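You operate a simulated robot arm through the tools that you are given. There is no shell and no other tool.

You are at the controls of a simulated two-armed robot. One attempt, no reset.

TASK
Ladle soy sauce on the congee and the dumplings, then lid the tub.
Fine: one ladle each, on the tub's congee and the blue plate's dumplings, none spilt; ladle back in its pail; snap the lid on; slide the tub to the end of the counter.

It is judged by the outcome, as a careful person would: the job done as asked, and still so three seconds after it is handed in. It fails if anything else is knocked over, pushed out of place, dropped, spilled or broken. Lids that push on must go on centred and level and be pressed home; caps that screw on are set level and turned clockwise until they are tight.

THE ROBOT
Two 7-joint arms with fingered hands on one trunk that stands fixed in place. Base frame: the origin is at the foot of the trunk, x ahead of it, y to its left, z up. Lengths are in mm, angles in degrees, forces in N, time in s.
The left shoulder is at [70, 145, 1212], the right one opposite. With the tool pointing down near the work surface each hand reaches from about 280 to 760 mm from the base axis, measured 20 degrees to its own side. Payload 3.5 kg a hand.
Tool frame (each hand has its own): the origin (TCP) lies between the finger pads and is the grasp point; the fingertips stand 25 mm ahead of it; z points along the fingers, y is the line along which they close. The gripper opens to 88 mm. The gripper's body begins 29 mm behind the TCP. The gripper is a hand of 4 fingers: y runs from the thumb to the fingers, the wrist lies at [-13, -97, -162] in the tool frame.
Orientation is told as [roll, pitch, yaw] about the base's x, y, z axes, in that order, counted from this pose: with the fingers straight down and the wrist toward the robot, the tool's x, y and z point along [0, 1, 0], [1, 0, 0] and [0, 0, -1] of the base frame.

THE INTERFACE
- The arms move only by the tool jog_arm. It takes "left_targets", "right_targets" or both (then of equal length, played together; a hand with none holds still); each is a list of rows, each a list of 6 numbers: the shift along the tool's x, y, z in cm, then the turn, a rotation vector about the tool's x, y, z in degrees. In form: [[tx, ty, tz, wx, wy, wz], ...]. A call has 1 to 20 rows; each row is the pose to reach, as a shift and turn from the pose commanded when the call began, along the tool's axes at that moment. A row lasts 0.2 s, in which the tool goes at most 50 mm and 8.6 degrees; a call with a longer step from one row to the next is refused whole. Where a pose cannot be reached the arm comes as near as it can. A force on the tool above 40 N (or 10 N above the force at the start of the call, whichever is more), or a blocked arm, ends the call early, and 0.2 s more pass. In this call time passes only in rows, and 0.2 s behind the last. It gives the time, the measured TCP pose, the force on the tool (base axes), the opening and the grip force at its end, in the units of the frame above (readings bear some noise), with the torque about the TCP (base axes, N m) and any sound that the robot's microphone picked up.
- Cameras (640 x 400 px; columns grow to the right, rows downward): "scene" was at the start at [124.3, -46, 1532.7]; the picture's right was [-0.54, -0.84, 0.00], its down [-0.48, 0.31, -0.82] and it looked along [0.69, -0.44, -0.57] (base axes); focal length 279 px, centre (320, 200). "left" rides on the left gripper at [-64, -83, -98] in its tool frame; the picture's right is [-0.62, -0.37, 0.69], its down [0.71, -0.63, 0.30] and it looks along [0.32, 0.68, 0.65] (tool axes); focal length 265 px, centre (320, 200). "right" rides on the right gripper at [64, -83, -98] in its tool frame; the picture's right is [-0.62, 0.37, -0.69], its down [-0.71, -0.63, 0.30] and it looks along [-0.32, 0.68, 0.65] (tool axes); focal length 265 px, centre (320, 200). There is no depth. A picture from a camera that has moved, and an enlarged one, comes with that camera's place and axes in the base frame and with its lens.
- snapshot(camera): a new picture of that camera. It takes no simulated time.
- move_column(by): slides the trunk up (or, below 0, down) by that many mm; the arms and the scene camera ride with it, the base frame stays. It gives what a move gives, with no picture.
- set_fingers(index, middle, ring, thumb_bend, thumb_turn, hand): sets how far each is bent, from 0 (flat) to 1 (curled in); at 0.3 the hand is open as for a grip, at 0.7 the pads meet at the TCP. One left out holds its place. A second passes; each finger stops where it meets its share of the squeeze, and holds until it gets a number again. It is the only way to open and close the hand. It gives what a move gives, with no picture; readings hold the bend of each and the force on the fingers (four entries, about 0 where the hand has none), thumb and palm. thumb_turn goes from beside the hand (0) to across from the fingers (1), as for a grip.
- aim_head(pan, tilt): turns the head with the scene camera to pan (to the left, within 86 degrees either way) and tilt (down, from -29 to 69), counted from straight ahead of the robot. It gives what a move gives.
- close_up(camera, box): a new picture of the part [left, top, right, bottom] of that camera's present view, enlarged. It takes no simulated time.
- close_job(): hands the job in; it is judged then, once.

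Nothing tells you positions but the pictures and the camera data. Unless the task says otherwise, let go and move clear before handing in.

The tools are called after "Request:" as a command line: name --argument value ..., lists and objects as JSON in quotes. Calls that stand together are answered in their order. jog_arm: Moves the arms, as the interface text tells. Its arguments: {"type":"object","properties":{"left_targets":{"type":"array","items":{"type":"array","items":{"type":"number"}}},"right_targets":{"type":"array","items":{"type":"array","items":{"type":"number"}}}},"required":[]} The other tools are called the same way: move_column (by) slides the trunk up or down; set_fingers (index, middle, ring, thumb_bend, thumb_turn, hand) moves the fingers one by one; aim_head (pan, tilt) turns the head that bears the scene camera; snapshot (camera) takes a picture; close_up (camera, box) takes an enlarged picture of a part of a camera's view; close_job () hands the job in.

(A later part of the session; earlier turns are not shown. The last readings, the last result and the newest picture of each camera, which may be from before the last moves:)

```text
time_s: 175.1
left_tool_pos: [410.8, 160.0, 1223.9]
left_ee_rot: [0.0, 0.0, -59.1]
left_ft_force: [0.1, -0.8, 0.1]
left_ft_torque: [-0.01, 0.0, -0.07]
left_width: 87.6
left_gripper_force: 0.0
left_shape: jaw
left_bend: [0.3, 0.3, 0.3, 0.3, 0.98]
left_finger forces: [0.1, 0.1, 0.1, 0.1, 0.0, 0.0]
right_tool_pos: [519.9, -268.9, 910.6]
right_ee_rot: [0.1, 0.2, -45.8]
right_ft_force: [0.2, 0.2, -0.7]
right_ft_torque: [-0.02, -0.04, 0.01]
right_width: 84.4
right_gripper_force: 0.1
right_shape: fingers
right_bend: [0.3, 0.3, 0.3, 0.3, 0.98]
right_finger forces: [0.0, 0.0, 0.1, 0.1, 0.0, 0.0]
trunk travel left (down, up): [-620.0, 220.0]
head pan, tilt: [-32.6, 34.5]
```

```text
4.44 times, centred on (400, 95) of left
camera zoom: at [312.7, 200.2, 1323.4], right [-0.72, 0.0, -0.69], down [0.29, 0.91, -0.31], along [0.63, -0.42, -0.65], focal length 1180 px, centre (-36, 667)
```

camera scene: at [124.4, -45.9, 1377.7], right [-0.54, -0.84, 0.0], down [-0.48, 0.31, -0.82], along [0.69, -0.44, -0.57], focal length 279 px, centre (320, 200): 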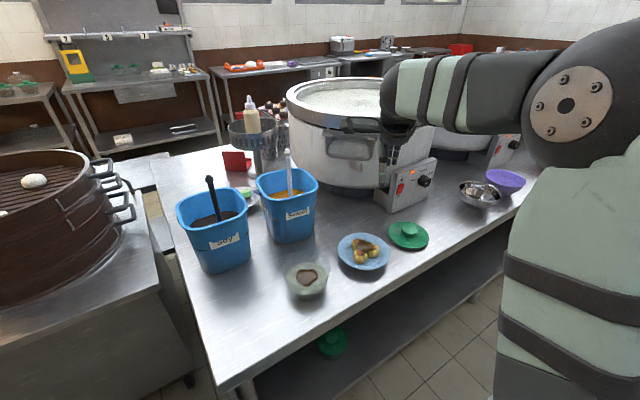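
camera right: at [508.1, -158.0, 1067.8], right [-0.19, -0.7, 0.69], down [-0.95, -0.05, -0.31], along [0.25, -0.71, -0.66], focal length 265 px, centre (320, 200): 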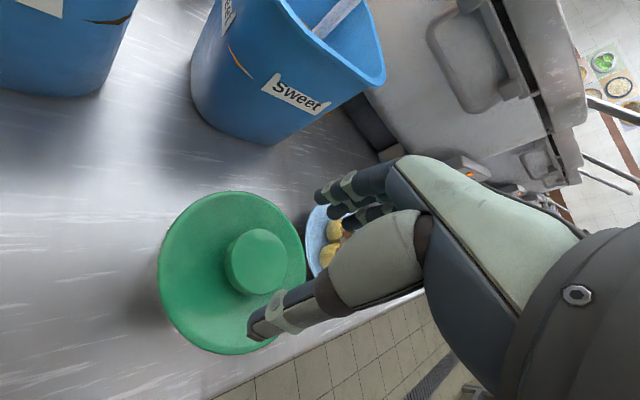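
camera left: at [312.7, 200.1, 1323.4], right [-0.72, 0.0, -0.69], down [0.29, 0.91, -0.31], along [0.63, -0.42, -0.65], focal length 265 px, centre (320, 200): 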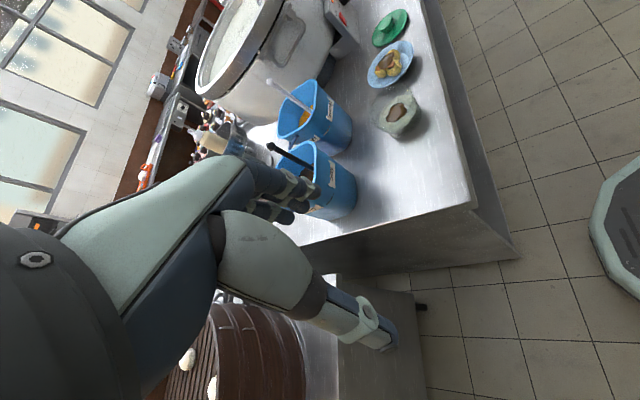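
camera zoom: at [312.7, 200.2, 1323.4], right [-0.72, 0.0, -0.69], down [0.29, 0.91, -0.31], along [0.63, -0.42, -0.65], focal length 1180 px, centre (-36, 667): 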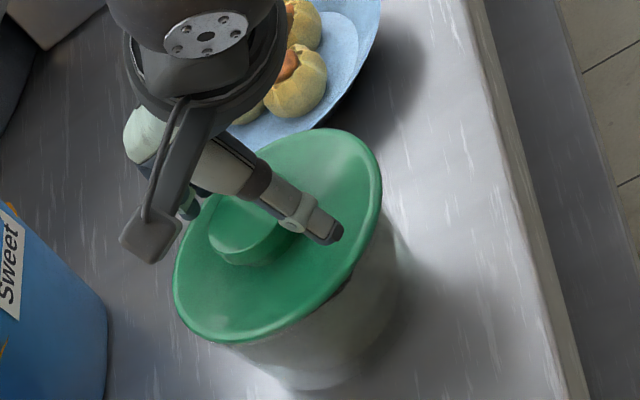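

Request:
set_fingers --hand "right" --index 0.45 --middle 0.45 --ring 0.45 --thumb_bend 0.45

Request:
set_fingers --hand "right" --index 0.6 --middle 0.6 --ring 0.6 --thumb_bend 0.6

Request:
close_up --camera "left" --box '[360, 50, 440, 140]'

Request:
close_up --camera "right" --box '[140, 120, 400, 370]'

```text
time_s: 176.1
left_tool_pos: [410.8, 159.4, 1225.7]
left_ee_rot: [0.0, -0.1, -59.1]
left_ft_force: [0.6, 0.4, -0.3]
left_ft_torque: [0.02, -0.03, -0.01]
left_width: 87.9
left_gripper_force: 0.0
left_shape: jaw
left_bend: [0.3, 0.3, 0.3, 0.3, 0.98]
left_finger forces: [0.1, 0.0, 0.0, 0.1, 0.1, 0.0]
right_tool_pos: [518.9, -268.9, 910.8]
right_ee_rot: [0.1, 0.0, -45.9]
right_ft_force: [-0.2, 0.7, -0.9]
right_ft_torque: [0.01, 0.0, -0.03]
right_width: 53.1
right_gripper_force: 0.1
right_shape: fingers
right_bend: [0.45, 0.45, 0.45, 0.45, 0.99]
right_finger forces: [0.0, 0.0, 0.0, 0.0, 0.0, 0.0]
trunk travel left (down, up): [-620.0, 220.0]
head pan, tilt: [-32.6, 34.5]
```

```text
time_s: 177.1
left_tool_pos: [411.2, 159.6, 1224.7]
left_ee_rot: [0.0, -0.1, -59.2]
left_ft_force: [-0.7, -0.2, -0.5]
left_ft_torque: [-0.01, 0.01, 0.02]
left_width: 87.7
left_gripper_force: 0.1
left_shape: jaw
left_bend: [0.3, 0.3, 0.3, 0.3, 0.98]
left_finger forces: [0.0, 0.1, 0.0, 0.1, 0.1, 0.1]
right_tool_pos: [519.8, -269.7, 911.9]
right_ee_rot: [0.3, 0.2, -45.8]
right_ft_force: [0.6, -0.9, -0.6]
right_ft_torque: [0.01, 0.0, -0.05]
right_width: 38.4
right_gripper_force: 7.8
right_shape: fingers
right_bend: [0.53, 0.56, 0.6, 0.52, 1.0]
right_finger forces: [5.7, 2.7, 0.1, 0.1, 7.8, 0.1]
trunk travel left (down, up): [-620.0, 220.0]
head pan, tilt: [-32.6, 34.5]
```

```text
4.44 times, centred on (400, 95) of left
camera zoom: at [312.9, 200.1, 1323.4], right [-0.72, 0.0, -0.69], down [0.29, 0.91, -0.31], along [0.63, -0.42, -0.65], focal length 1180 px, centre (-36, 667)
```

zoom: 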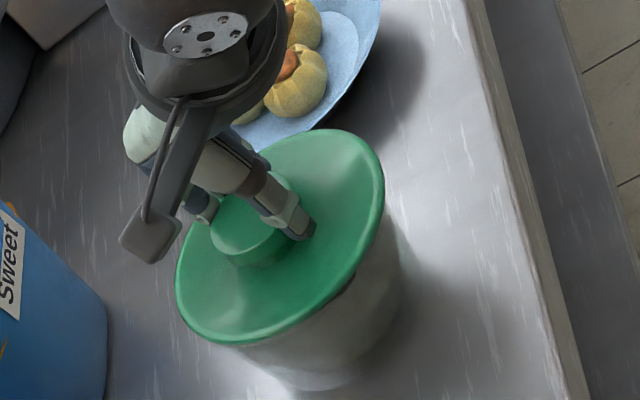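

```text
1.60 times, centred on (270, 245) of right
camera zoom: at [507.6, -164.6, 1010.2], right [-0.19, -0.7, 0.69], down [-0.95, -0.05, -0.31], along [0.24, -0.71, -0.66], focal length 425 px, centre (400, 128)
```

zoom: 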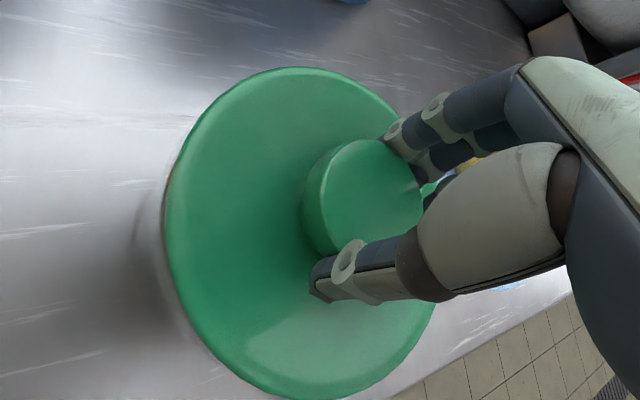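

Request:
jog_arm --right_targets '[[0, 0, -0.5, 0, 0, 0], [0, 0, -1.2, 0, 0, 0], [0, 0, -2.0, 0, 0, 0]]'

Request:
close_up --camera "right" --box '[140, 120, 400, 380]'

Request:
close_up --camera "scene" --box '[275, 235, 345, 305]'

Request:
close_up --camera "left" --box '[365, 60, 435, 140]'

```text
time_s: 177.9
left_tool_pos: [410.4, 159.6, 1224.7]
left_ee_rot: [0.0, -0.1, -59.1]
left_ft_force: [-0.5, 0.5, -0.2]
left_ft_torque: [-0.01, 0.02, 0.01]
left_width: 87.6
left_gripper_force: 0.1
left_shape: jaw
left_bend: [0.3, 0.3, 0.3, 0.3, 0.98]
left_finger forces: [0.0, 0.0, 0.1, 0.0, 0.0, 0.0]
right_tool_pos: [519.8, -268.2, 931.4]
right_ee_rot: [0.2, 0.1, -45.7]
right_ft_force: [-0.4, 0.2, -2.9]
right_ft_torque: [-0.01, 0.02, 0.0]
right_width: 38.5
right_gripper_force: 7.8
right_shape: fingers
right_bend: [0.53, 0.56, 0.6, 0.52, 1.0]
right_finger forces: [5.4, 2.6, 0.0, 0.0, 8.1, 0.1]
trunk travel left (down, up): [-620.0, 220.0]
head pan, tilt: [-32.6, 34.5]
```

```text
1.54 times, centred on (270, 250) of right
camera zoom: at [507.7, -164.0, 1030.5], right [-0.19, -0.7, 0.69], down [-0.95, -0.05, -0.3], along [0.25, -0.71, -0.66], focal length 408 px, centre (397, 123)
```

zoom: 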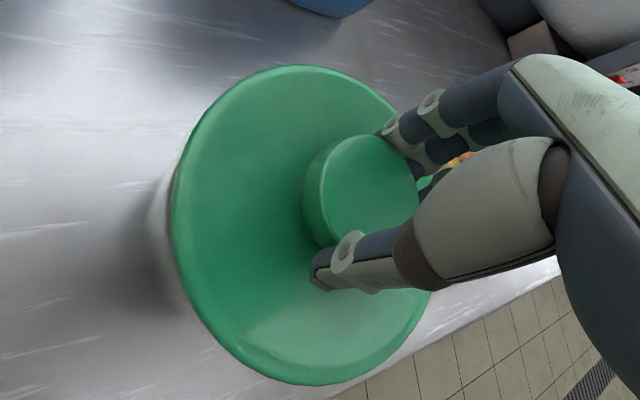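

```text
5.71 times, centred on (310, 270) of scene
camera zoom: at [124.5, -46.0, 1377.7], right [-0.54, -0.84, 0.0], down [-0.48, 0.31, -0.82], along [0.69, -0.44, -0.57], focal length 1596 px, centre (377, -200)
```

zoom: 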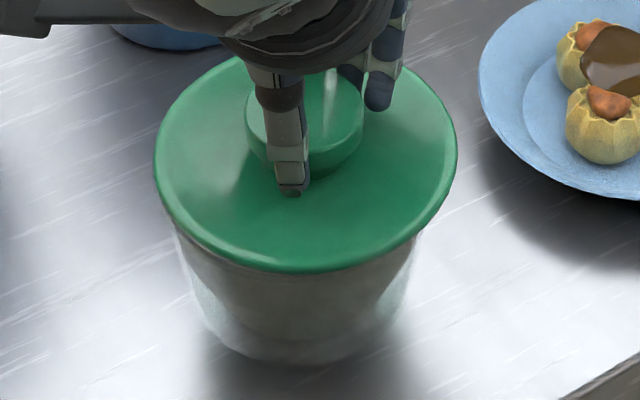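

```text
5.00 times, centred on (400, 100) of left
camera zoom: at [312.8, 200.1, 1323.4], right [-0.72, 0.0, -0.69], down [0.29, 0.91, -0.31], along [0.63, -0.42, -0.65], focal length 1327 px, centre (-80, 700)
```

zoom: 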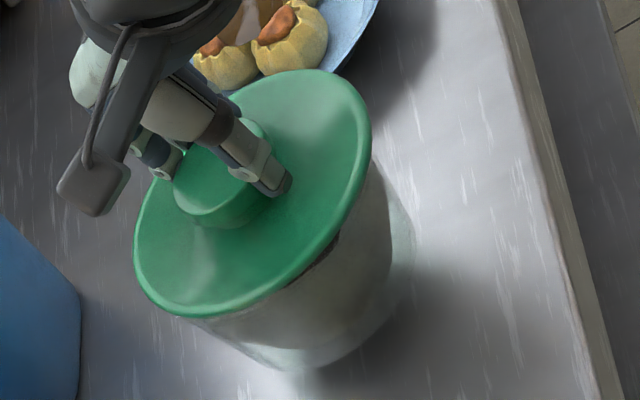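

Interesting: the tub lifted together with the lid, so the lid did snap on. I'll look closely to see whether it's on straight and centred.

Request:
close_up --camera "scene" --box '[283, 262, 337, 302]'

Request:
close_up --camera "left" --box '[372, 85, 432, 140]'

Request:
close_up --camera "right" --box '[200, 150, 270, 380]'

```text
10.00 times, centred on (310, 282) of scene
camera zoom: at [124.5, -46.0, 1377.7], right [-0.54, -0.84, 0.0], down [-0.48, 0.31, -0.82], along [0.69, -0.44, -0.57], focal length 2794 px, centre (420, -620)
```

zoom: 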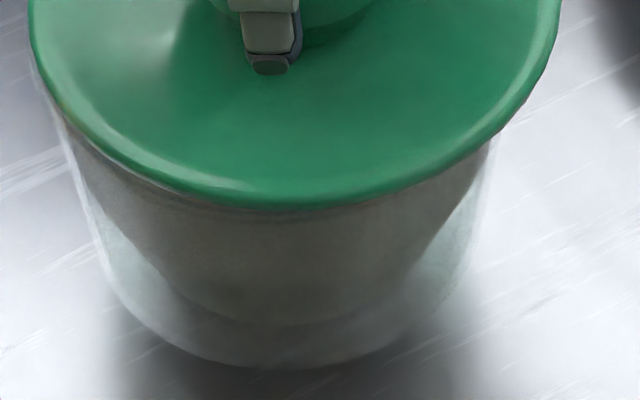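

```text
7.27 times, centred on (402, 112) of left
camera zoom: at [312.8, 200.1, 1323.4], right [-0.72, 0.0, -0.69], down [0.29, 0.91, -0.31], along [0.63, -0.42, -0.65], focal length 1930 px, centre (-276, 836)
```

zoom: 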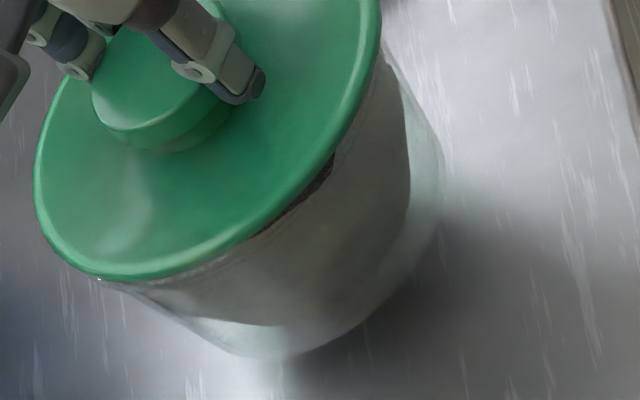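

```text
1.74 times, centred on (235, 265) of right
camera zoom: at [507.7, -164.0, 1030.5], right [-0.19, -0.7, 0.69], down [-0.95, -0.05, -0.3], along [0.25, -0.71, -0.66], focal length 462 px, centre (468, 87)
```

zoom: 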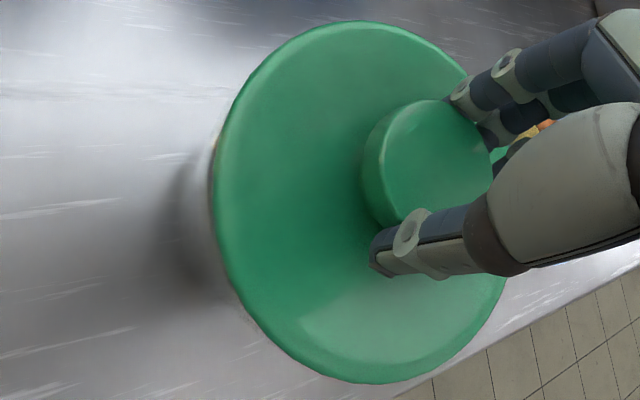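

The lid is latched on the tub but sits roughly 4 mm off to one side. I'll set the tub back down gently, let go, and press it home on the knob's centre.

Request:
jog_arm --right_targets '[[0, 0, 0.6, 0, 0, 0], [0, 0, 1.2, 0, 0, 0], [0, 0, 1.6, 0, 0, 0], [0, 0, 1.9, 0, 0, 0], [0, 0, 2.05, 0, 0, 0]]'

Request:
close_up --camera "scene" --box '[275, 235, 345, 310]'

Request:
close_up --camera "left" --box '[365, 60, 435, 145]'

```text
time_s: 179.1
left_tool_pos: [410.6, 160.8, 1225.2]
left_ee_rot: [0.0, -0.1, -59.1]
left_ft_force: [-0.1, -0.5, 1.0]
left_ft_torque: [0.01, -0.01, 0.01]
left_width: 87.6
left_gripper_force: 0.0
left_shape: jaw
left_bend: [0.3, 0.3, 0.3, 0.3, 0.98]
left_finger forces: [0.0, 0.0, 0.0, 0.0, 0.1, 0.0]
right_tool_pos: [519.9, -268.5, 910.8]
right_ee_rot: [0.4, 0.0, -45.8]
right_ft_force: [1.8, -0.8, 1.0]
right_ft_torque: [-0.03, -0.03, -0.02]
right_width: 38.4
right_gripper_force: 8.0
right_shape: fingers
right_bend: [0.53, 0.56, 0.6, 0.52, 1.0]
right_finger forces: [6.0, 2.7, 0.0, 0.1, 7.3, 0.0]
trunk travel left (down, up): [-620.0, 220.0]
head pan, tilt: [-32.6, 34.5]
```

```text
5.33 times, centred on (310, 272) of scene
camera zoom: at [124.3, -45.9, 1377.8], right [-0.54, -0.84, 0.0], down [-0.48, 0.31, -0.82], along [0.69, -0.44, -0.57], focal length 1490 px, centre (373, -187)
```

zoom: 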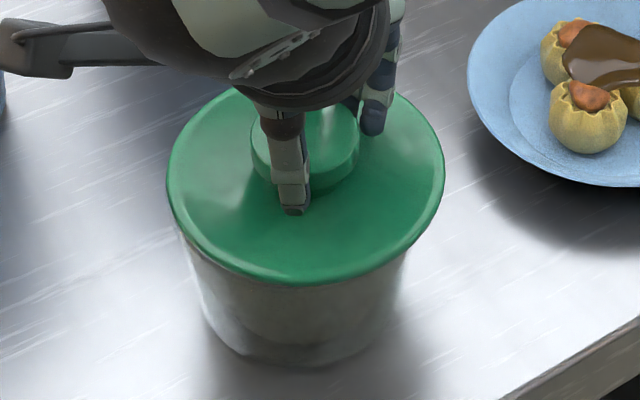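

```text
4.71 times, centred on (400, 102) of left
camera zoom: at [312.6, 200.1, 1323.5], right [-0.72, 0.0, -0.69], down [0.29, 0.91, -0.31], along [0.63, -0.42, -0.65], focal length 1249 px, centre (-56, 659)
```

zoom: 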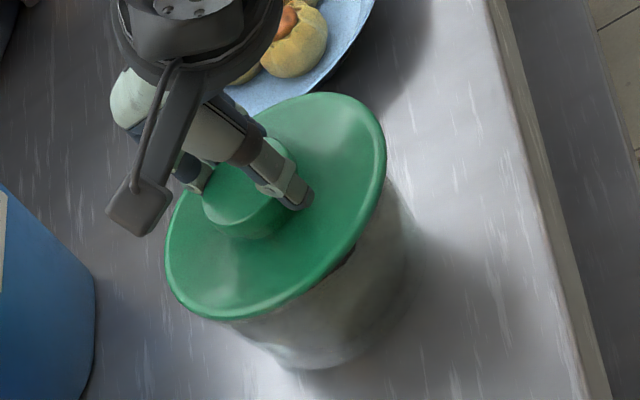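

The tub is back on the counter. I'll release the knob evenly with no load on it, rise, make a fist and press on the knob's centre.

Request:
set_fingers --hand "right" --index 0.45 --middle 0.45 --ring 0.45 --thumb_bend 0.44

Request:
set_fingers --hand "right" --index 0.3 --middle 0.3 --ring 0.3 --thumb_bend 0.3

Request:
jog_arm --right_targets '[[0, 0, -1.5, 0, 0, 0], [0, 0, -3.5, 0, 0, 0], [0, 0, -5.5, 0, 0, 0], [0, 0, -7.0, 0, 0, 0]]'

Request:
close_up --camera "scene" --box '[275, 235, 345, 310]'

Request:
close_up --camera "right" --box '[120, 150, 340, 370]'

Request:
close_up --camera "left" --box '[365, 60, 435, 145]'

```text
time_s: 180.1
left_tool_pos: [410.6, 158.9, 1225.3]
left_ee_rot: [0.0, -0.1, -59.1]
left_ft_force: [0.5, 0.2, -0.1]
left_ft_torque: [0.0, -0.03, 0.02]
left_width: 87.5
left_gripper_force: 0.0
left_shape: jaw
left_bend: [0.3, 0.3, 0.3, 0.3, 0.98]
left_finger forces: [0.0, 0.1, 0.0, 0.0, 0.0, 0.0]
right_tool_pos: [520.9, -268.0, 910.7]
right_ee_rot: [0.3, 0.0, -45.8]
right_ft_force: [-1.0, -0.3, -1.0]
right_ft_torque: [0.01, -0.03, 0.01]
right_width: 53.2
right_gripper_force: 0.1
right_shape: fingers
right_bend: [0.45, 0.45, 0.45, 0.44, 0.99]
right_finger forces: [0.1, 0.0, 0.1, 0.0, 0.0, 0.1]
trunk travel left (down, up): [-620.0, 220.0]
head pan, tilt: [-32.6, 34.5]
```

```text
time_s: 181.1
left_tool_pos: [410.6, 160.5, 1226.2]
left_ee_rot: [0.0, -0.1, -59.1]
left_ft_force: [-0.5, -0.6, 0.3]
left_ft_torque: [0.0, 0.03, -0.02]
left_width: 87.6
left_gripper_force: 0.0
left_shape: jaw
left_bend: [0.3, 0.3, 0.3, 0.3, 0.98]
left_finger forces: [0.0, 0.0, 0.0, 0.1, 0.1, 0.0]
right_tool_pos: [521.0, -268.0, 909.5]
right_ee_rot: [0.3, 0.1, -45.9]
right_ft_force: [0.8, 0.3, 0.4]
right_ft_torque: [-0.02, -0.02, 0.01]
right_width: 84.6
right_gripper_force: 0.1
right_shape: fingers
right_bend: [0.3, 0.3, 0.3, 0.3, 0.98]
right_finger forces: [0.0, 0.0, 0.0, 0.1, 0.1, 0.1]
trunk travel left (down, up): [-620.0, 220.0]
head pan, tilt: [-32.6, 34.5]
```

```text
time_s: 182.1
left_tool_pos: [409.0, 160.6, 1225.5]
left_ee_rot: [0.1, -0.1, -59.0]
left_ft_force: [0.2, 0.2, -0.1]
left_ft_torque: [0.01, -0.01, -0.05]
left_width: 87.6
left_gripper_force: 0.0
left_shape: jaw
left_bend: [0.3, 0.3, 0.3, 0.3, 0.98]
left_finger forces: [0.0, 0.0, 0.0, 0.0, 0.1, 0.0]
right_tool_pos: [520.2, -269.4, 979.8]
right_ee_rot: [0.2, 0.1, -45.9]
right_ft_force: [0.7, 0.5, 0.4]
right_ft_torque: [-0.04, 0.0, -0.03]
right_width: 84.4
right_gripper_force: 0.0
right_shape: fingers
right_bend: [0.3, 0.3, 0.3, 0.3, 0.98]
right_finger forces: [0.0, 0.1, 0.0, 0.0, 0.0, 0.0]
trunk travel left (down, up): [-620.0, 220.0]
head pan, tilt: [-32.6, 34.5]
```

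```text
5.33 times, centred on (310, 272) of scene
camera zoom: at [123.9, -45.7, 1377.8], right [-0.54, -0.84, 0.0], down [-0.48, 0.31, -0.82], along [0.69, -0.44, -0.57], focal length 1490 px, centre (373, -187)
```

zoom: 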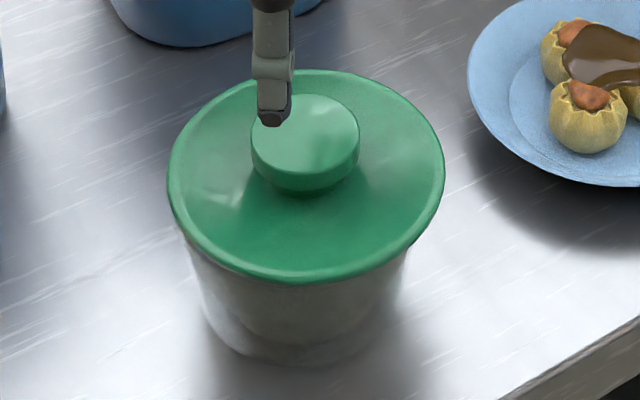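

```text
1.82 times, centred on (230, 260) of right
camera zoom: at [508.0, -164.7, 1080.2], right [-0.19, -0.7, 0.69], down [-0.95, -0.05, -0.31], along [0.25, -0.71, -0.66], focal length 483 px, centre (484, 91)
```

zoom: 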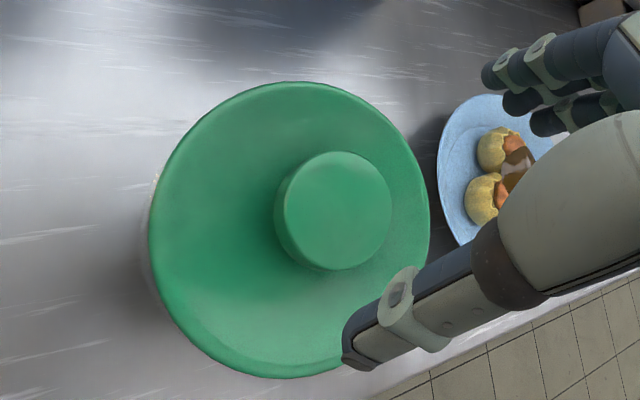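

```text
4.71 times, centred on (400, 102) of left
camera zoom: at [312.2, 200.4, 1323.5], right [-0.72, 0.0, -0.69], down [0.29, 0.91, -0.31], along [0.63, -0.42, -0.65], focal length 1249 px, centre (-56, 659)
```

zoom: 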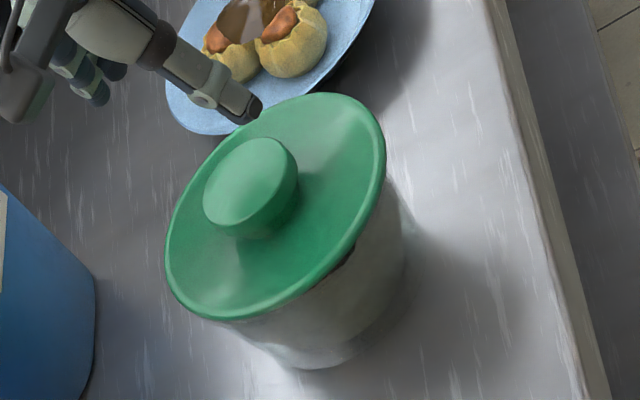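

The lid now sits level on the rim. I'll make a fist and press down squarely on the knob to be sure it's home.

Request:
set_fingers --hand "right" --index 1.0 --middle 1.0 --ring 1.0 --thumb_bend 0.5

Request:
set_fingers --hand "right" --thumb_bend 1.0

Request:
jog_arm --right_targets '[[0.46, -0.9, 0, 0, 0, 0], [0.92, -1.81, 0.5, 0, 0, 0], [0.92, -1.81, 2.5, 0, 0, 0], [0.92, -1.81, 4.3, 0, 0, 0], [0.92, -1.81, 5.3, 0, 0, 0]]'

Request:
close_up --camera "left" --box '[350, 40, 440, 140]'

Request:
close_up --camera "scene" --box '[270, 220, 350, 310]'

Request:
snapshot --camera "right"

```text
time_s: 183.1
left_tool_pos: [409.6, 160.1, 1224.8]
left_ee_rot: [0.0, -0.1, -59.1]
left_ft_force: [-0.2, 0.5, 0.0]
left_ft_torque: [0.04, 0.02, 0.01]
left_width: 87.6
left_gripper_force: 0.1
left_shape: jaw
left_bend: [0.3, 0.3, 0.3, 0.3, 0.98]
left_finger forces: [0.0, 0.0, 0.0, 0.0, 0.1, 0.0]
right_tool_pos: [521.1, -270.5, 980.5]
right_ee_rot: [0.3, 0.1, -45.7]
right_ft_force: [0.1, -0.3, 0.1]
right_ft_torque: [-0.01, -0.03, -0.02]
right_width: 44.1
right_gripper_force: 0.1
right_shape: fingers
right_bend: [1.0, 1.0, 1.0, 0.5, 1.0]
right_finger forces: [0.0, 0.0, 0.0, 0.1, 0.0, 0.0]
trunk travel left (down, up): [-620.0, 220.0]
head pan, tilt: [-32.6, 34.5]
```

```text
time_s: 184.1
left_tool_pos: [411.2, 159.5, 1226.0]
left_ee_rot: [0.0, -0.1, -59.2]
left_ft_force: [-0.3, 0.2, 0.2]
left_ft_torque: [0.03, 0.0, 0.04]
left_width: 87.6
left_gripper_force: 0.1
left_shape: jaw
left_bend: [0.3, 0.3, 0.3, 0.3, 0.98]
left_finger forces: [0.0, 0.0, 0.0, 0.0, 0.0, 0.0]
right_tool_pos: [520.6, -269.8, 980.8]
right_ee_rot: [0.2, 0.1, -45.8]
right_ft_force: [0.1, -0.5, -0.5]
right_ft_torque: [-0.01, -0.01, 0.01]
right_width: 24.8
right_gripper_force: 0.1
right_shape: fingers
right_bend: [1.0, 1.0, 1.0, 0.92, 1.0]
right_finger forces: [0.0, 0.0, 0.0, 0.0, 0.0, 0.0]
trunk travel left (down, up): [-620.0, 220.0]
head pan, tilt: [-32.6, 34.5]
```

```text
time_s: 185.3
left_tool_pos: [410.0, 159.0, 1224.3]
left_ee_rot: [0.0, -0.1, -59.1]
left_ft_force: [-0.6, -0.2, -0.4]
left_ft_torque: [0.02, 0.01, 0.0]
left_width: 87.8
left_gripper_force: 0.1
left_shape: jaw
left_bend: [0.3, 0.3, 0.3, 0.3, 0.98]
left_finger forces: [0.0, 0.0, 0.1, 0.0, 0.1, 0.0]
right_tool_pos: [514.1, -250.8, 927.4]
right_ee_rot: [0.2, 0.0, -45.7]
right_ft_force: [0.0, -0.1, 0.3]
right_ft_torque: [0.03, -0.02, -0.03]
right_width: 25.2
right_gripper_force: 0.0
right_shape: fingers
right_bend: [1.0, 1.0, 1.0, 0.92, 1.0]
right_finger forces: [0.0, 0.0, 0.1, 0.1, 0.0, 0.0]
trunk travel left (down, up): [-620.0, 220.0]
head pan, tilt: [-32.6, 34.5]
```

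```text
4.00 times, centred on (395, 90) of left
camera zoom: at [312.9, 200.2, 1323.4], right [-0.72, 0.0, -0.69], down [0.29, 0.91, -0.31], along [0.63, -0.42, -0.65], focal length 1062 px, centre (20, 640)
```

zoom: 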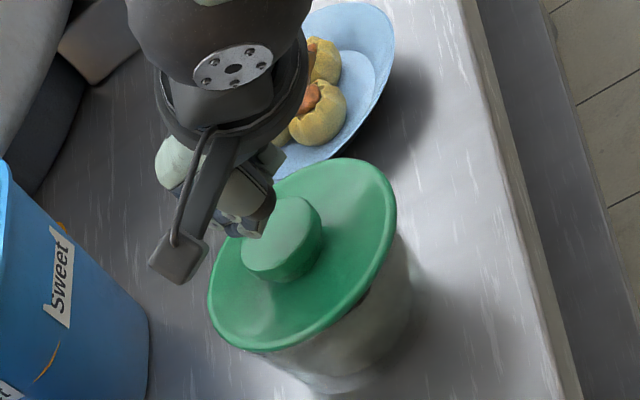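

```text
4.44 times, centred on (310, 265) of scene
camera zoom: at [124.6, -45.8, 1377.7], right [-0.54, -0.84, 0.0], down [-0.48, 0.31, -0.82], along [0.69, -0.44, -0.57], focal length 1242 px, centre (364, -89)
```

zoom: 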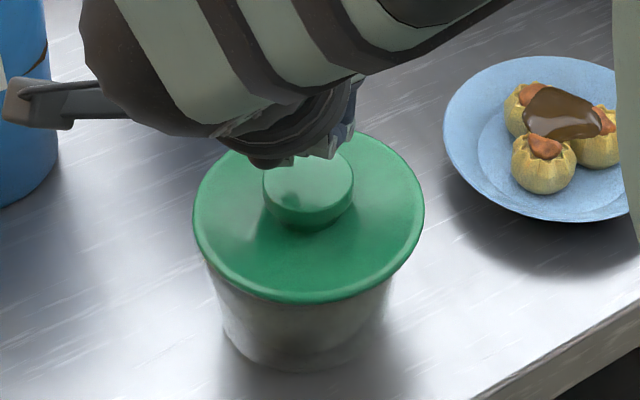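

```text
taken
camera right: at [501.6, -145.2, 1026.6], right [-0.19, -0.7, 0.69], down [-0.95, -0.05, -0.31], along [0.25, -0.71, -0.66], focal length 265 px, centre (320, 200)
```

right: 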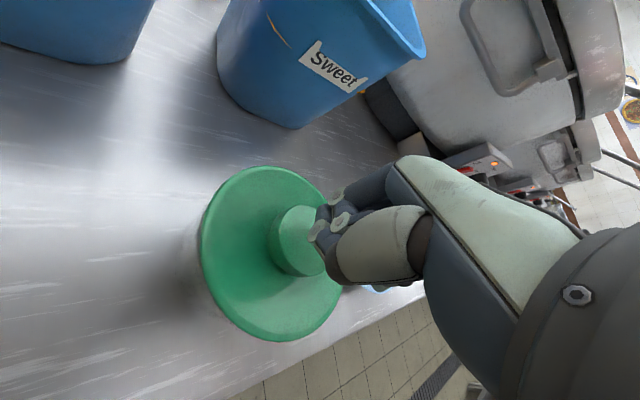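

The fist is slightly off the knob's centre. I'll shift it about 10 mm and then come down to press.

Request:
jog_arm --right_targets '[[0, -0.5, 0, 0, 0, 0], [0, -1.0, 0, 0, 0, 0], [0, -1.0, 0.5, 0, 0, 0], [0, -1.0, 0.9, 0, 0, 0], [0, -1.0, 1.2, 0, 0, 0], [0, -1.0, 1.5, 0, 0, 0]]'

Request:
close_up --camera "left" --box '[350, 40, 440, 140]'

Request:
close_up --camera "right" --box '[160, 130, 440, 370]'

```text
time_s: 186.7
left_tool_pos: [410.8, 159.2, 1224.9]
left_ee_rot: [0.0, 0.0, -59.2]
left_ft_force: [0.5, -0.7, 0.0]
left_ft_torque: [-0.03, 0.0, -0.01]
left_width: 87.3
left_gripper_force: 0.0
left_shape: jaw
left_bend: [0.3, 0.3, 0.3, 0.3, 0.98]
left_finger forces: [0.0, 0.1, 0.0, 0.1, 0.1, 0.0]
right_tool_pos: [506.9, -241.4, 911.6]
right_ee_rot: [0.2, 0.1, -45.8]
right_ft_force: [-0.7, -0.2, -0.1]
right_ft_torque: [-0.01, 0.04, 0.04]
right_width: 25.2
right_gripper_force: 0.0
right_shape: fingers
right_bend: [1.0, 1.0, 1.0, 0.92, 1.0]
right_finger forces: [0.0, 0.0, 0.0, 0.0, 0.0, 0.0]
trunk travel left (down, up): [-620.0, 220.0]
head pan, tilt: [-32.6, 34.5]
```

```text
4.00 times, centred on (395, 90) of left
camera zoom: at [312.9, 200.2, 1323.3], right [-0.72, 0.0, -0.69], down [0.29, 0.91, -0.31], along [0.63, -0.42, -0.65], focal length 1062 px, centre (20, 640)
```

zoom: 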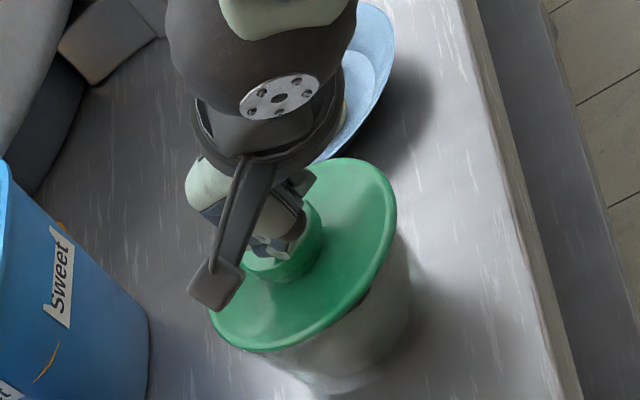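

```text
1.67 times, centred on (300, 250) of right
camera zoom: at [494.3, -136.7, 1010.9], right [-0.19, -0.7, 0.69], down [-0.95, -0.05, -0.31], along [0.24, -0.71, -0.66], focal length 442 px, centre (353, 117)
```

zoom: 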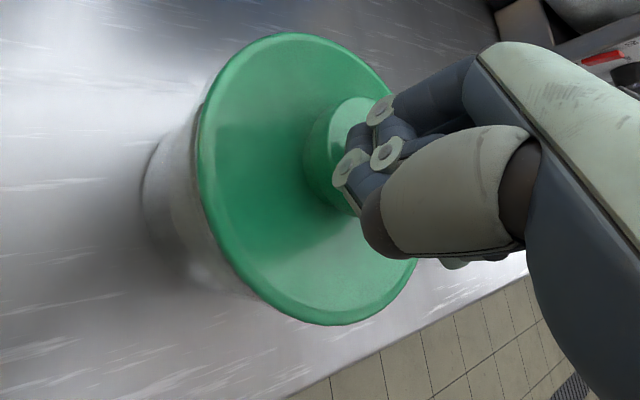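

Request:
jog_arm --right_targets '[[0, 0, 0.3, 0, 0, 0], [0, 0, 0.6, 0, 0, 0], [0, 0, 0.9, 0, 0, 0], [0, 0, 1.2, 0, 0, 0]]'

Request:
close_up --camera "left" --box '[350, 40, 440, 140]'

Request:
close_up --camera "right" --box '[160, 130, 440, 370]'

```text
time_s: 187.7
left_tool_pos: [407.2, 160.8, 1226.3]
left_ee_rot: [0.0, -0.1, -59.1]
left_ft_force: [0.3, -0.5, -0.1]
left_ft_torque: [0.0, -0.02, -0.01]
left_width: 87.3
left_gripper_force: 0.0
left_shape: jaw
left_bend: [0.3, 0.3, 0.3, 0.3, 0.98]
left_finger forces: [0.0, 0.0, 0.1, 0.0, 0.0, 0.1]
right_tool_pos: [506.2, -242.5, 903.1]
right_ee_rot: [0.3, -0.3, -45.8]
right_ft_force: [-3.2, 2.5, 13.5]
right_ft_torque: [-0.05, -0.27, -0.03]
right_width: 23.8
right_gripper_force: 8.6
right_shape: fingers
right_bend: [1.0, 1.0, 1.0, 0.95, 1.0]
right_finger forces: [0.0, 0.1, 0.1, 0.0, 17.6, 0.0]
trunk travel left (down, up): [-620.0, 220.0]
head pan, tilt: [-32.6, 34.5]
```

```text
4.00 times, centred on (395, 90) of left
camera zoom: at [309.9, 201.7, 1324.1], right [-0.72, 0.0, -0.69], down [0.29, 0.91, -0.31], along [0.63, -0.42, -0.65], focal length 1062 px, centre (20, 640)
```

zoom: 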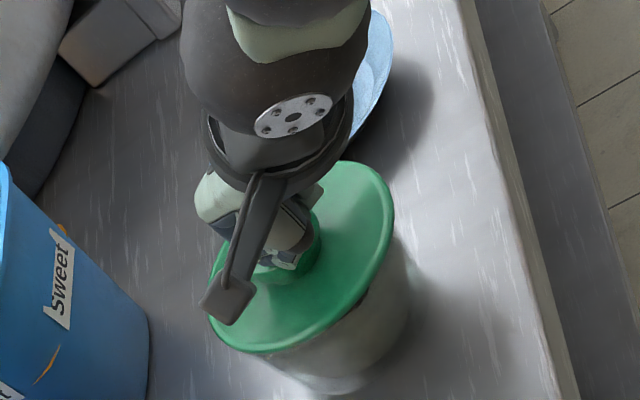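

```text
1.67 times, centred on (300, 250) of right
camera zoom: at [493.3, -135.6, 1002.2], right [-0.19, -0.7, 0.69], down [-0.95, -0.05, -0.31], along [0.25, -0.72, -0.65], focal length 442 px, centre (353, 117)
```

zoom: 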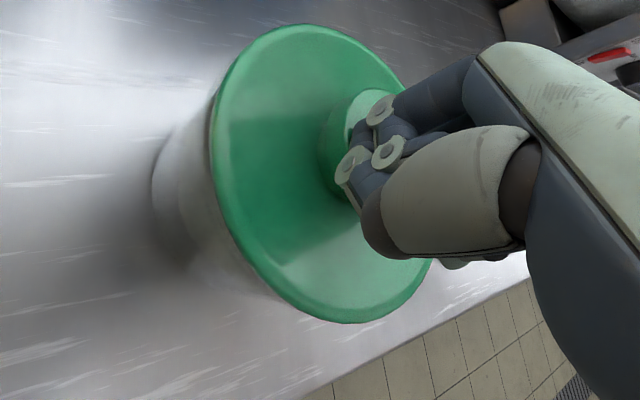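

The thumb contacted near the knob's left edge. I'll lift, shift about 16 mm to the right to be central, and press again.

Request:
jog_arm --right_targets '[[0, 0, -1.2, 0, 0, 0], [-0.7, 0.4, -1.2, 0, 0, 0], [-1.47, 0.8, -1.2, 0, 0, 0], [-1.47, 0.8, -0.6, 0, 0, 0], [-1.47, 0.8, -0.2, 0, 0, 0], [-1.47, 0.8, 0.1, 0, 0, 0]]'

Request:
close_up --camera "scene" --box '[270, 220, 350, 310]'

Request:
close_up --camera "right" --box '[160, 130, 440, 370]'

```text
time_s: 189.1
left_tool_pos: [408.3, 160.9, 1227.0]
left_ee_rot: [-0.1, -0.1, -59.1]
left_ft_force: [0.4, -0.2, 0.0]
left_ft_torque: [0.02, -0.02, 0.02]
left_width: 87.4
left_gripper_force: 0.2
left_shape: jaw
left_bend: [0.3, 0.3, 0.3, 0.3, 0.98]
left_finger forces: [0.1, 0.0, 0.0, 0.1, 0.1, 0.0]
right_tool_pos: [501.7, -256.8, 903.2]
right_ee_rot: [0.4, -0.3, -45.8]
right_ft_force: [-2.4, 1.2, 15.6]
right_ft_torque: [-0.08, -0.29, 0.0]
right_width: 23.1
right_gripper_force: 10.0
right_shape: fingers
right_bend: [1.0, 1.0, 1.0, 0.95, 1.0]
right_finger forces: [0.0, 0.0, 0.1, 0.0, 20.7, 0.0]
trunk travel left (down, up): [-620.0, 220.0]
head pan, tilt: [-32.6, 34.5]
```

```text
4.44 times, centred on (310, 265) of scene
camera zoom: at [121.5, -44.3, 1378.3], right [-0.54, -0.84, 0.0], down [-0.47, 0.3, -0.83], along [0.7, -0.45, -0.56], focal length 1242 px, centre (364, -89)
```

zoom: 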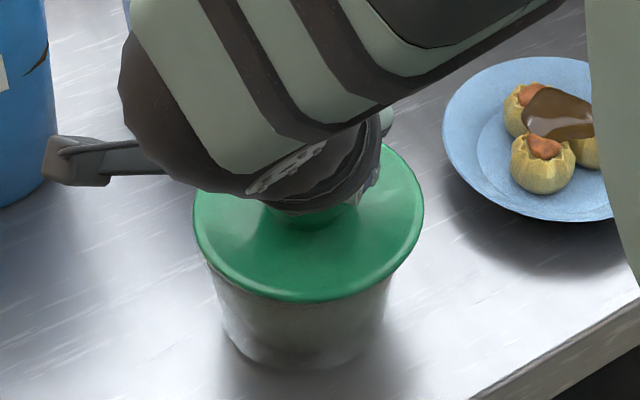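

```text
1.67 times, centred on (300, 250) of right
camera zoom: at [488.1, -151.9, 1001.9], right [-0.19, -0.7, 0.69], down [-0.95, -0.05, -0.31], along [0.25, -0.72, -0.65], focal length 442 px, centre (353, 117)
```

zoom: 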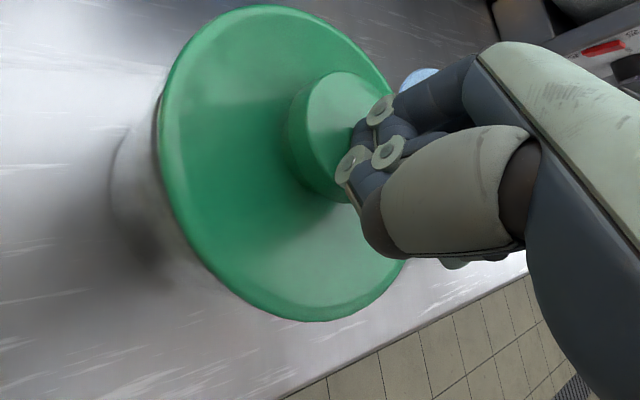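

The press is now right on the knob's centre. I'll increase it steadily and listen.

Request:
jog_arm --right_targets '[[0, 0, 0.2, 0, 0, 0], [0, 0, 0.4, 0, 0, 0], [0, 0, 0.6, 0, 0, 0], [0, 0, 0.8, 0, 0, 0], [0, 0, 1.0, 0, 0, 0]]'

Request:
close_up --camera "scene" --box '[270, 220, 350, 310]'

```text
time_s: 189.9
left_tool_pos: [406.4, 161.8, 1226.1]
left_ee_rot: [0.1, -0.2, -59.0]
left_ft_force: [0.7, 0.0, -0.6]
left_ft_torque: [0.01, 0.0, 0.01]
left_width: 87.7
left_gripper_force: 0.0
left_shape: jaw
left_bend: [0.3, 0.3, 0.3, 0.3, 0.98]
left_finger forces: [0.0, 0.0, 0.0, 0.0, 0.1, 0.0]
right_tool_pos: [503.1, -257.2, 902.1]
right_ee_rot: [0.9, -1.1, -45.8]
right_ft_force: [-7.0, 4.9, 23.2]
right_ft_torque: [-0.13, -0.4, 0.03]
right_width: 23.3
right_gripper_force: 15.2
right_shape: fingers
right_bend: [1.0, 1.0, 1.0, 0.96, 1.0]
right_finger forces: [0.0, 0.0, 0.0, 0.1, 31.1, 0.0]
trunk travel left (down, up): [-620.0, 220.0]
head pan, tilt: [-32.6, 34.5]
stopped in row 4 (right hand): the force on the tool passed its limit at 41 N (the readings are from after the stop); the commanded pose is now the measured one
```

```text
4.44 times, centred on (310, 265) of scene
camera zoom: at [119.7, -43.5, 1378.1], right [-0.54, -0.84, 0.0], down [-0.47, 0.3, -0.83], along [0.7, -0.45, -0.56], focal length 1242 px, centre (364, -89)
```

zoom: 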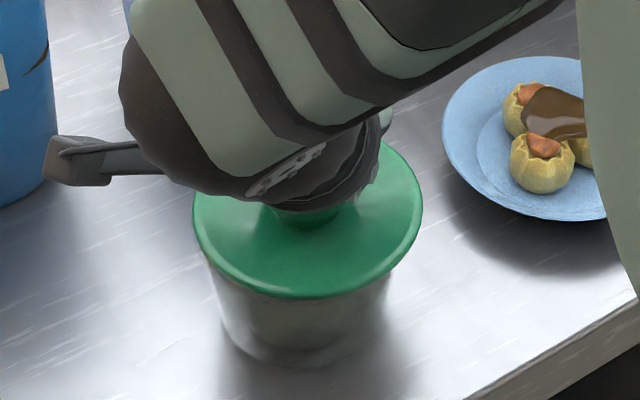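

The force passed 40 N with no further movement, so the lid is fully home. I'll raise the hand clear and take a careful look at the lidded tub.

Request:
jog_arm --right_targets '[[0, 0, -1.0, 0, 0, 0], [0, 0, -3.0, 0, 0, 0], [0, 0, -6.0, 0, 0, 0], [-2.0, 2.0, -10.0, 0, 0, 0], [-5.0, 5.0, -14.0, 0, 0, 0], [-8.5, 8.5, -17.0, 0, 0, 0]]'

Request:
close_up --camera "left" --box '[365, 55, 435, 145]'

Request:
close_up --camera "scene" --box '[275, 240, 345, 310]'

Request:
snapshot --camera "right"

```text
refused: row 5 steps farther than a row can; nothing moved
```

```text
4.44 times, centred on (400, 100) of left
camera zoom: at [308.2, 202.5, 1324.0], right [-0.72, 0.0, -0.7], down [0.29, 0.91, -0.31], along [0.63, -0.42, -0.65], focal length 1180 px, centre (-36, 644)
```

zoom: 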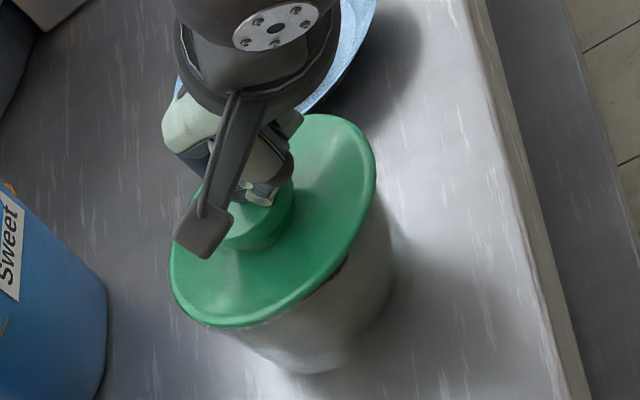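

```text
5.71 times, centred on (310, 275) of scene
camera zoom: at [119.7, -43.5, 1378.1], right [-0.54, -0.84, 0.0], down [-0.47, 0.3, -0.83], along [0.7, -0.45, -0.56], focal length 1596 px, centre (377, -229)
```

zoom: 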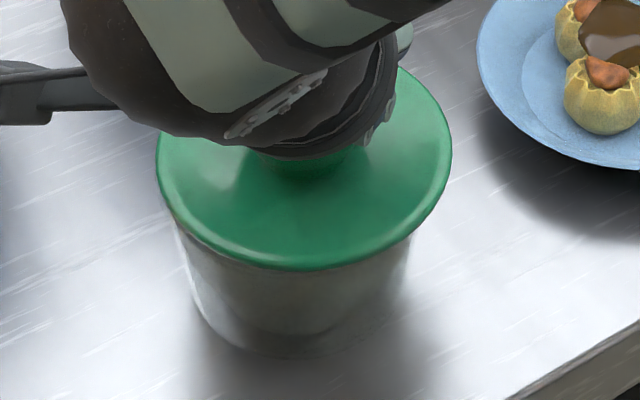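

```text
taken
camera right: at [488.5, -152.2, 1000.6], right [-0.2, -0.69, 0.69], down [-0.94, -0.05, -0.33], along [0.26, -0.72, -0.65], focal length 265 px, centre (320, 200)
```

right: 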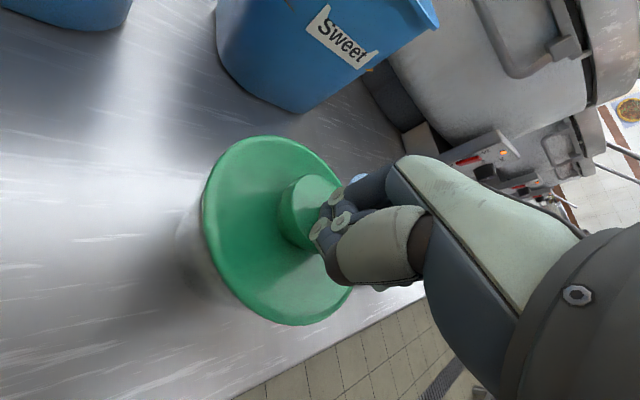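

That move was refused because one step was too long. I'll raise the hand with smaller steps, keeping clear of the tub.

Request:
jog_arm --right_targets '[[0, 0, -1.0, 0, 0, 0], [0, 0, -3.0, 0, 0, 0], [0, 0, -6.0, 0, 0, 0], [-1.0, 1.0, -9.0, 0, 0, 0], [-3.0, 3.0, -12.0, 0, 0, 0], [-5.5, 5.5, -14.0, 0, 0, 0], [-8.0, 8.0, -16.0, 0, 0, 0]]'

Request:
close_up --camera "left" --box '[365, 55, 435, 145]'

Request:
close_up --camera "scene" --box '[275, 240, 345, 310]'

Request:
snapshot --camera "right"

```text
time_s: 191.5
left_tool_pos: [409.4, 159.1, 1225.2]
left_ee_rot: [0.0, 0.1, -59.1]
left_ft_force: [-0.6, 0.3, -0.3]
left_ft_torque: [0.03, -0.01, -0.01]
left_width: 87.6
left_gripper_force: 0.1
left_shape: jaw
left_bend: [0.3, 0.3, 0.3, 0.3, 0.98]
left_finger forces: [0.1, 0.1, 0.0, 0.0, 0.0, 0.0]
right_tool_pos: [499.6, -372.6, 1057.3]
right_ee_rot: [0.6, -0.4, -45.8]
right_ft_force: [0.8, -0.3, -0.8]
right_ft_torque: [0.03, -0.01, -0.01]
right_width: 24.2
right_gripper_force: 0.2
right_shape: fingers
right_bend: [1.0, 1.0, 1.0, 0.93, 1.0]
right_finger forces: [0.0, 0.0, 0.0, 0.0, 0.0, 0.1]
trunk travel left (down, up): [-620.0, 220.0]
head pan, tilt: [-32.6, 34.5]
```

```text
4.44 times, centred on (400, 100) of left
camera zoom: at [312.1, 198.9, 1323.7], right [-0.72, 0.0, -0.69], down [0.29, 0.91, -0.3], along [0.63, -0.42, -0.65], focal length 1180 px, centre (-36, 644)
```

zoom: 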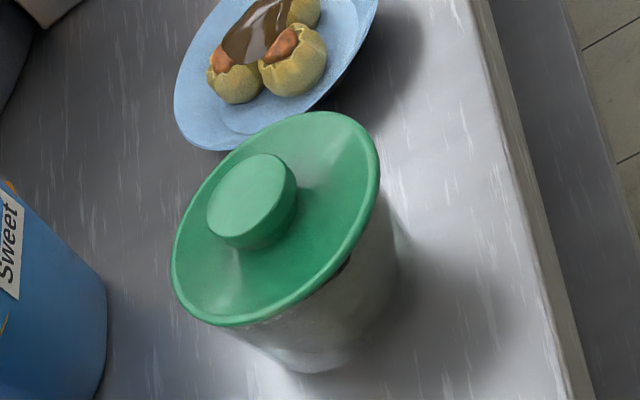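

```text
5.71 times, centred on (310, 275) of scene
camera zoom: at [123.8, -47.2, 1377.7], right [-0.54, -0.84, 0.0], down [-0.48, 0.31, -0.82], along [0.69, -0.44, -0.57], focal length 1596 px, centre (377, -229)
```

zoom: 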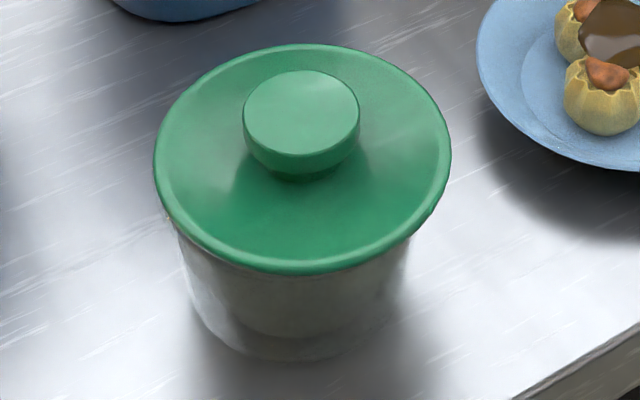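

```text
taken
camera right: at [485.7, -267.8, 1156.0], right [-0.2, -0.7, 0.69], down [-0.95, -0.05, -0.32], along [0.25, -0.71, -0.65], focal length 265 px, centre (320, 200)
```

right: 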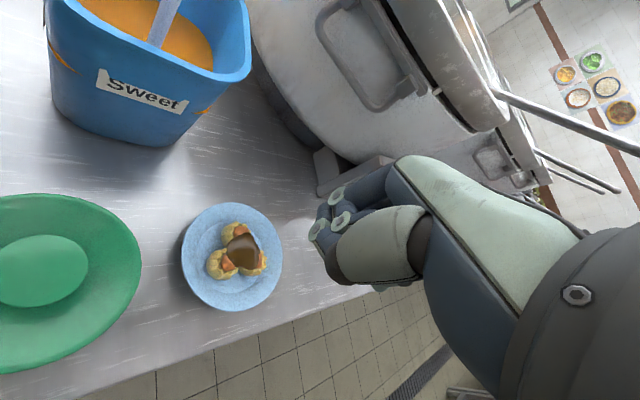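

Request:
close_up --camera "scene" --box '[280, 270, 310, 302]'

Request:
close_up --camera "scene" --box '[308, 270, 338, 302]'

Request:
close_up --camera "scene" --box '[310, 325, 355, 365]'

```text
12.50 times, centred on (295, 286) of scene
camera zoom: at [123.8, -47.2, 1377.7], right [-0.54, -0.84, 0.0], down [-0.48, 0.31, -0.82], along [0.69, -0.44, -0.57], focal length 3492 px, centre (632, -875)
```

zoom: 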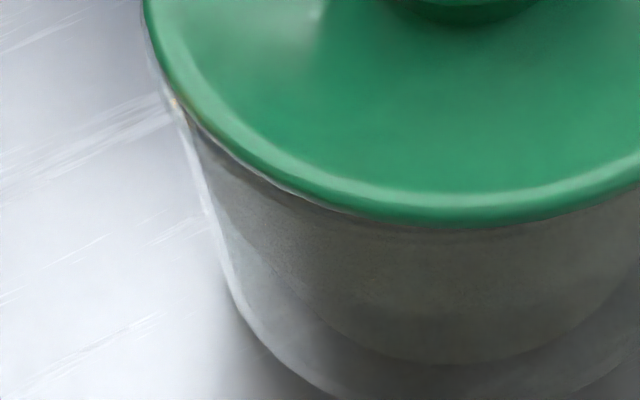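

```text
12.50 times, centred on (323, 286) of scene
camera zoom: at [123.8, -47.2, 1377.7], right [-0.54, -0.84, 0.0], down [-0.48, 0.31, -0.82], along [0.69, -0.44, -0.57], focal length 3492 px, centre (282, -875)
```

zoom: 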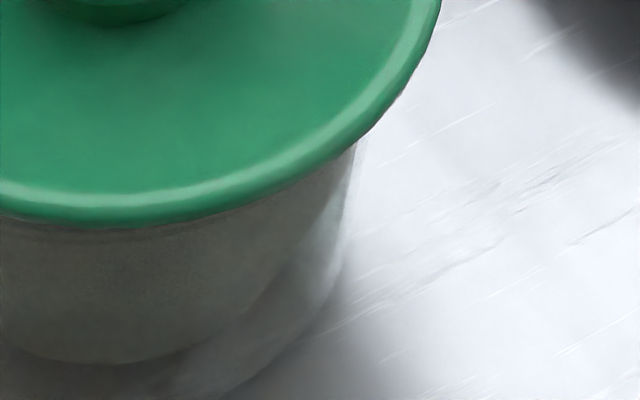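

```text
10.00 times, centred on (332, 345) of scene
camera zoom: at [123.8, -47.2, 1377.7], right [-0.54, -0.84, 0.0], down [-0.48, 0.31, -0.82], along [0.69, -0.44, -0.57], focal length 2794 px, centre (195, -1250)
```

zoom: 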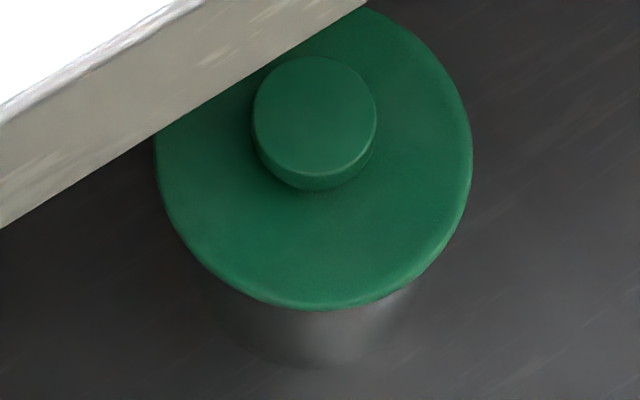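

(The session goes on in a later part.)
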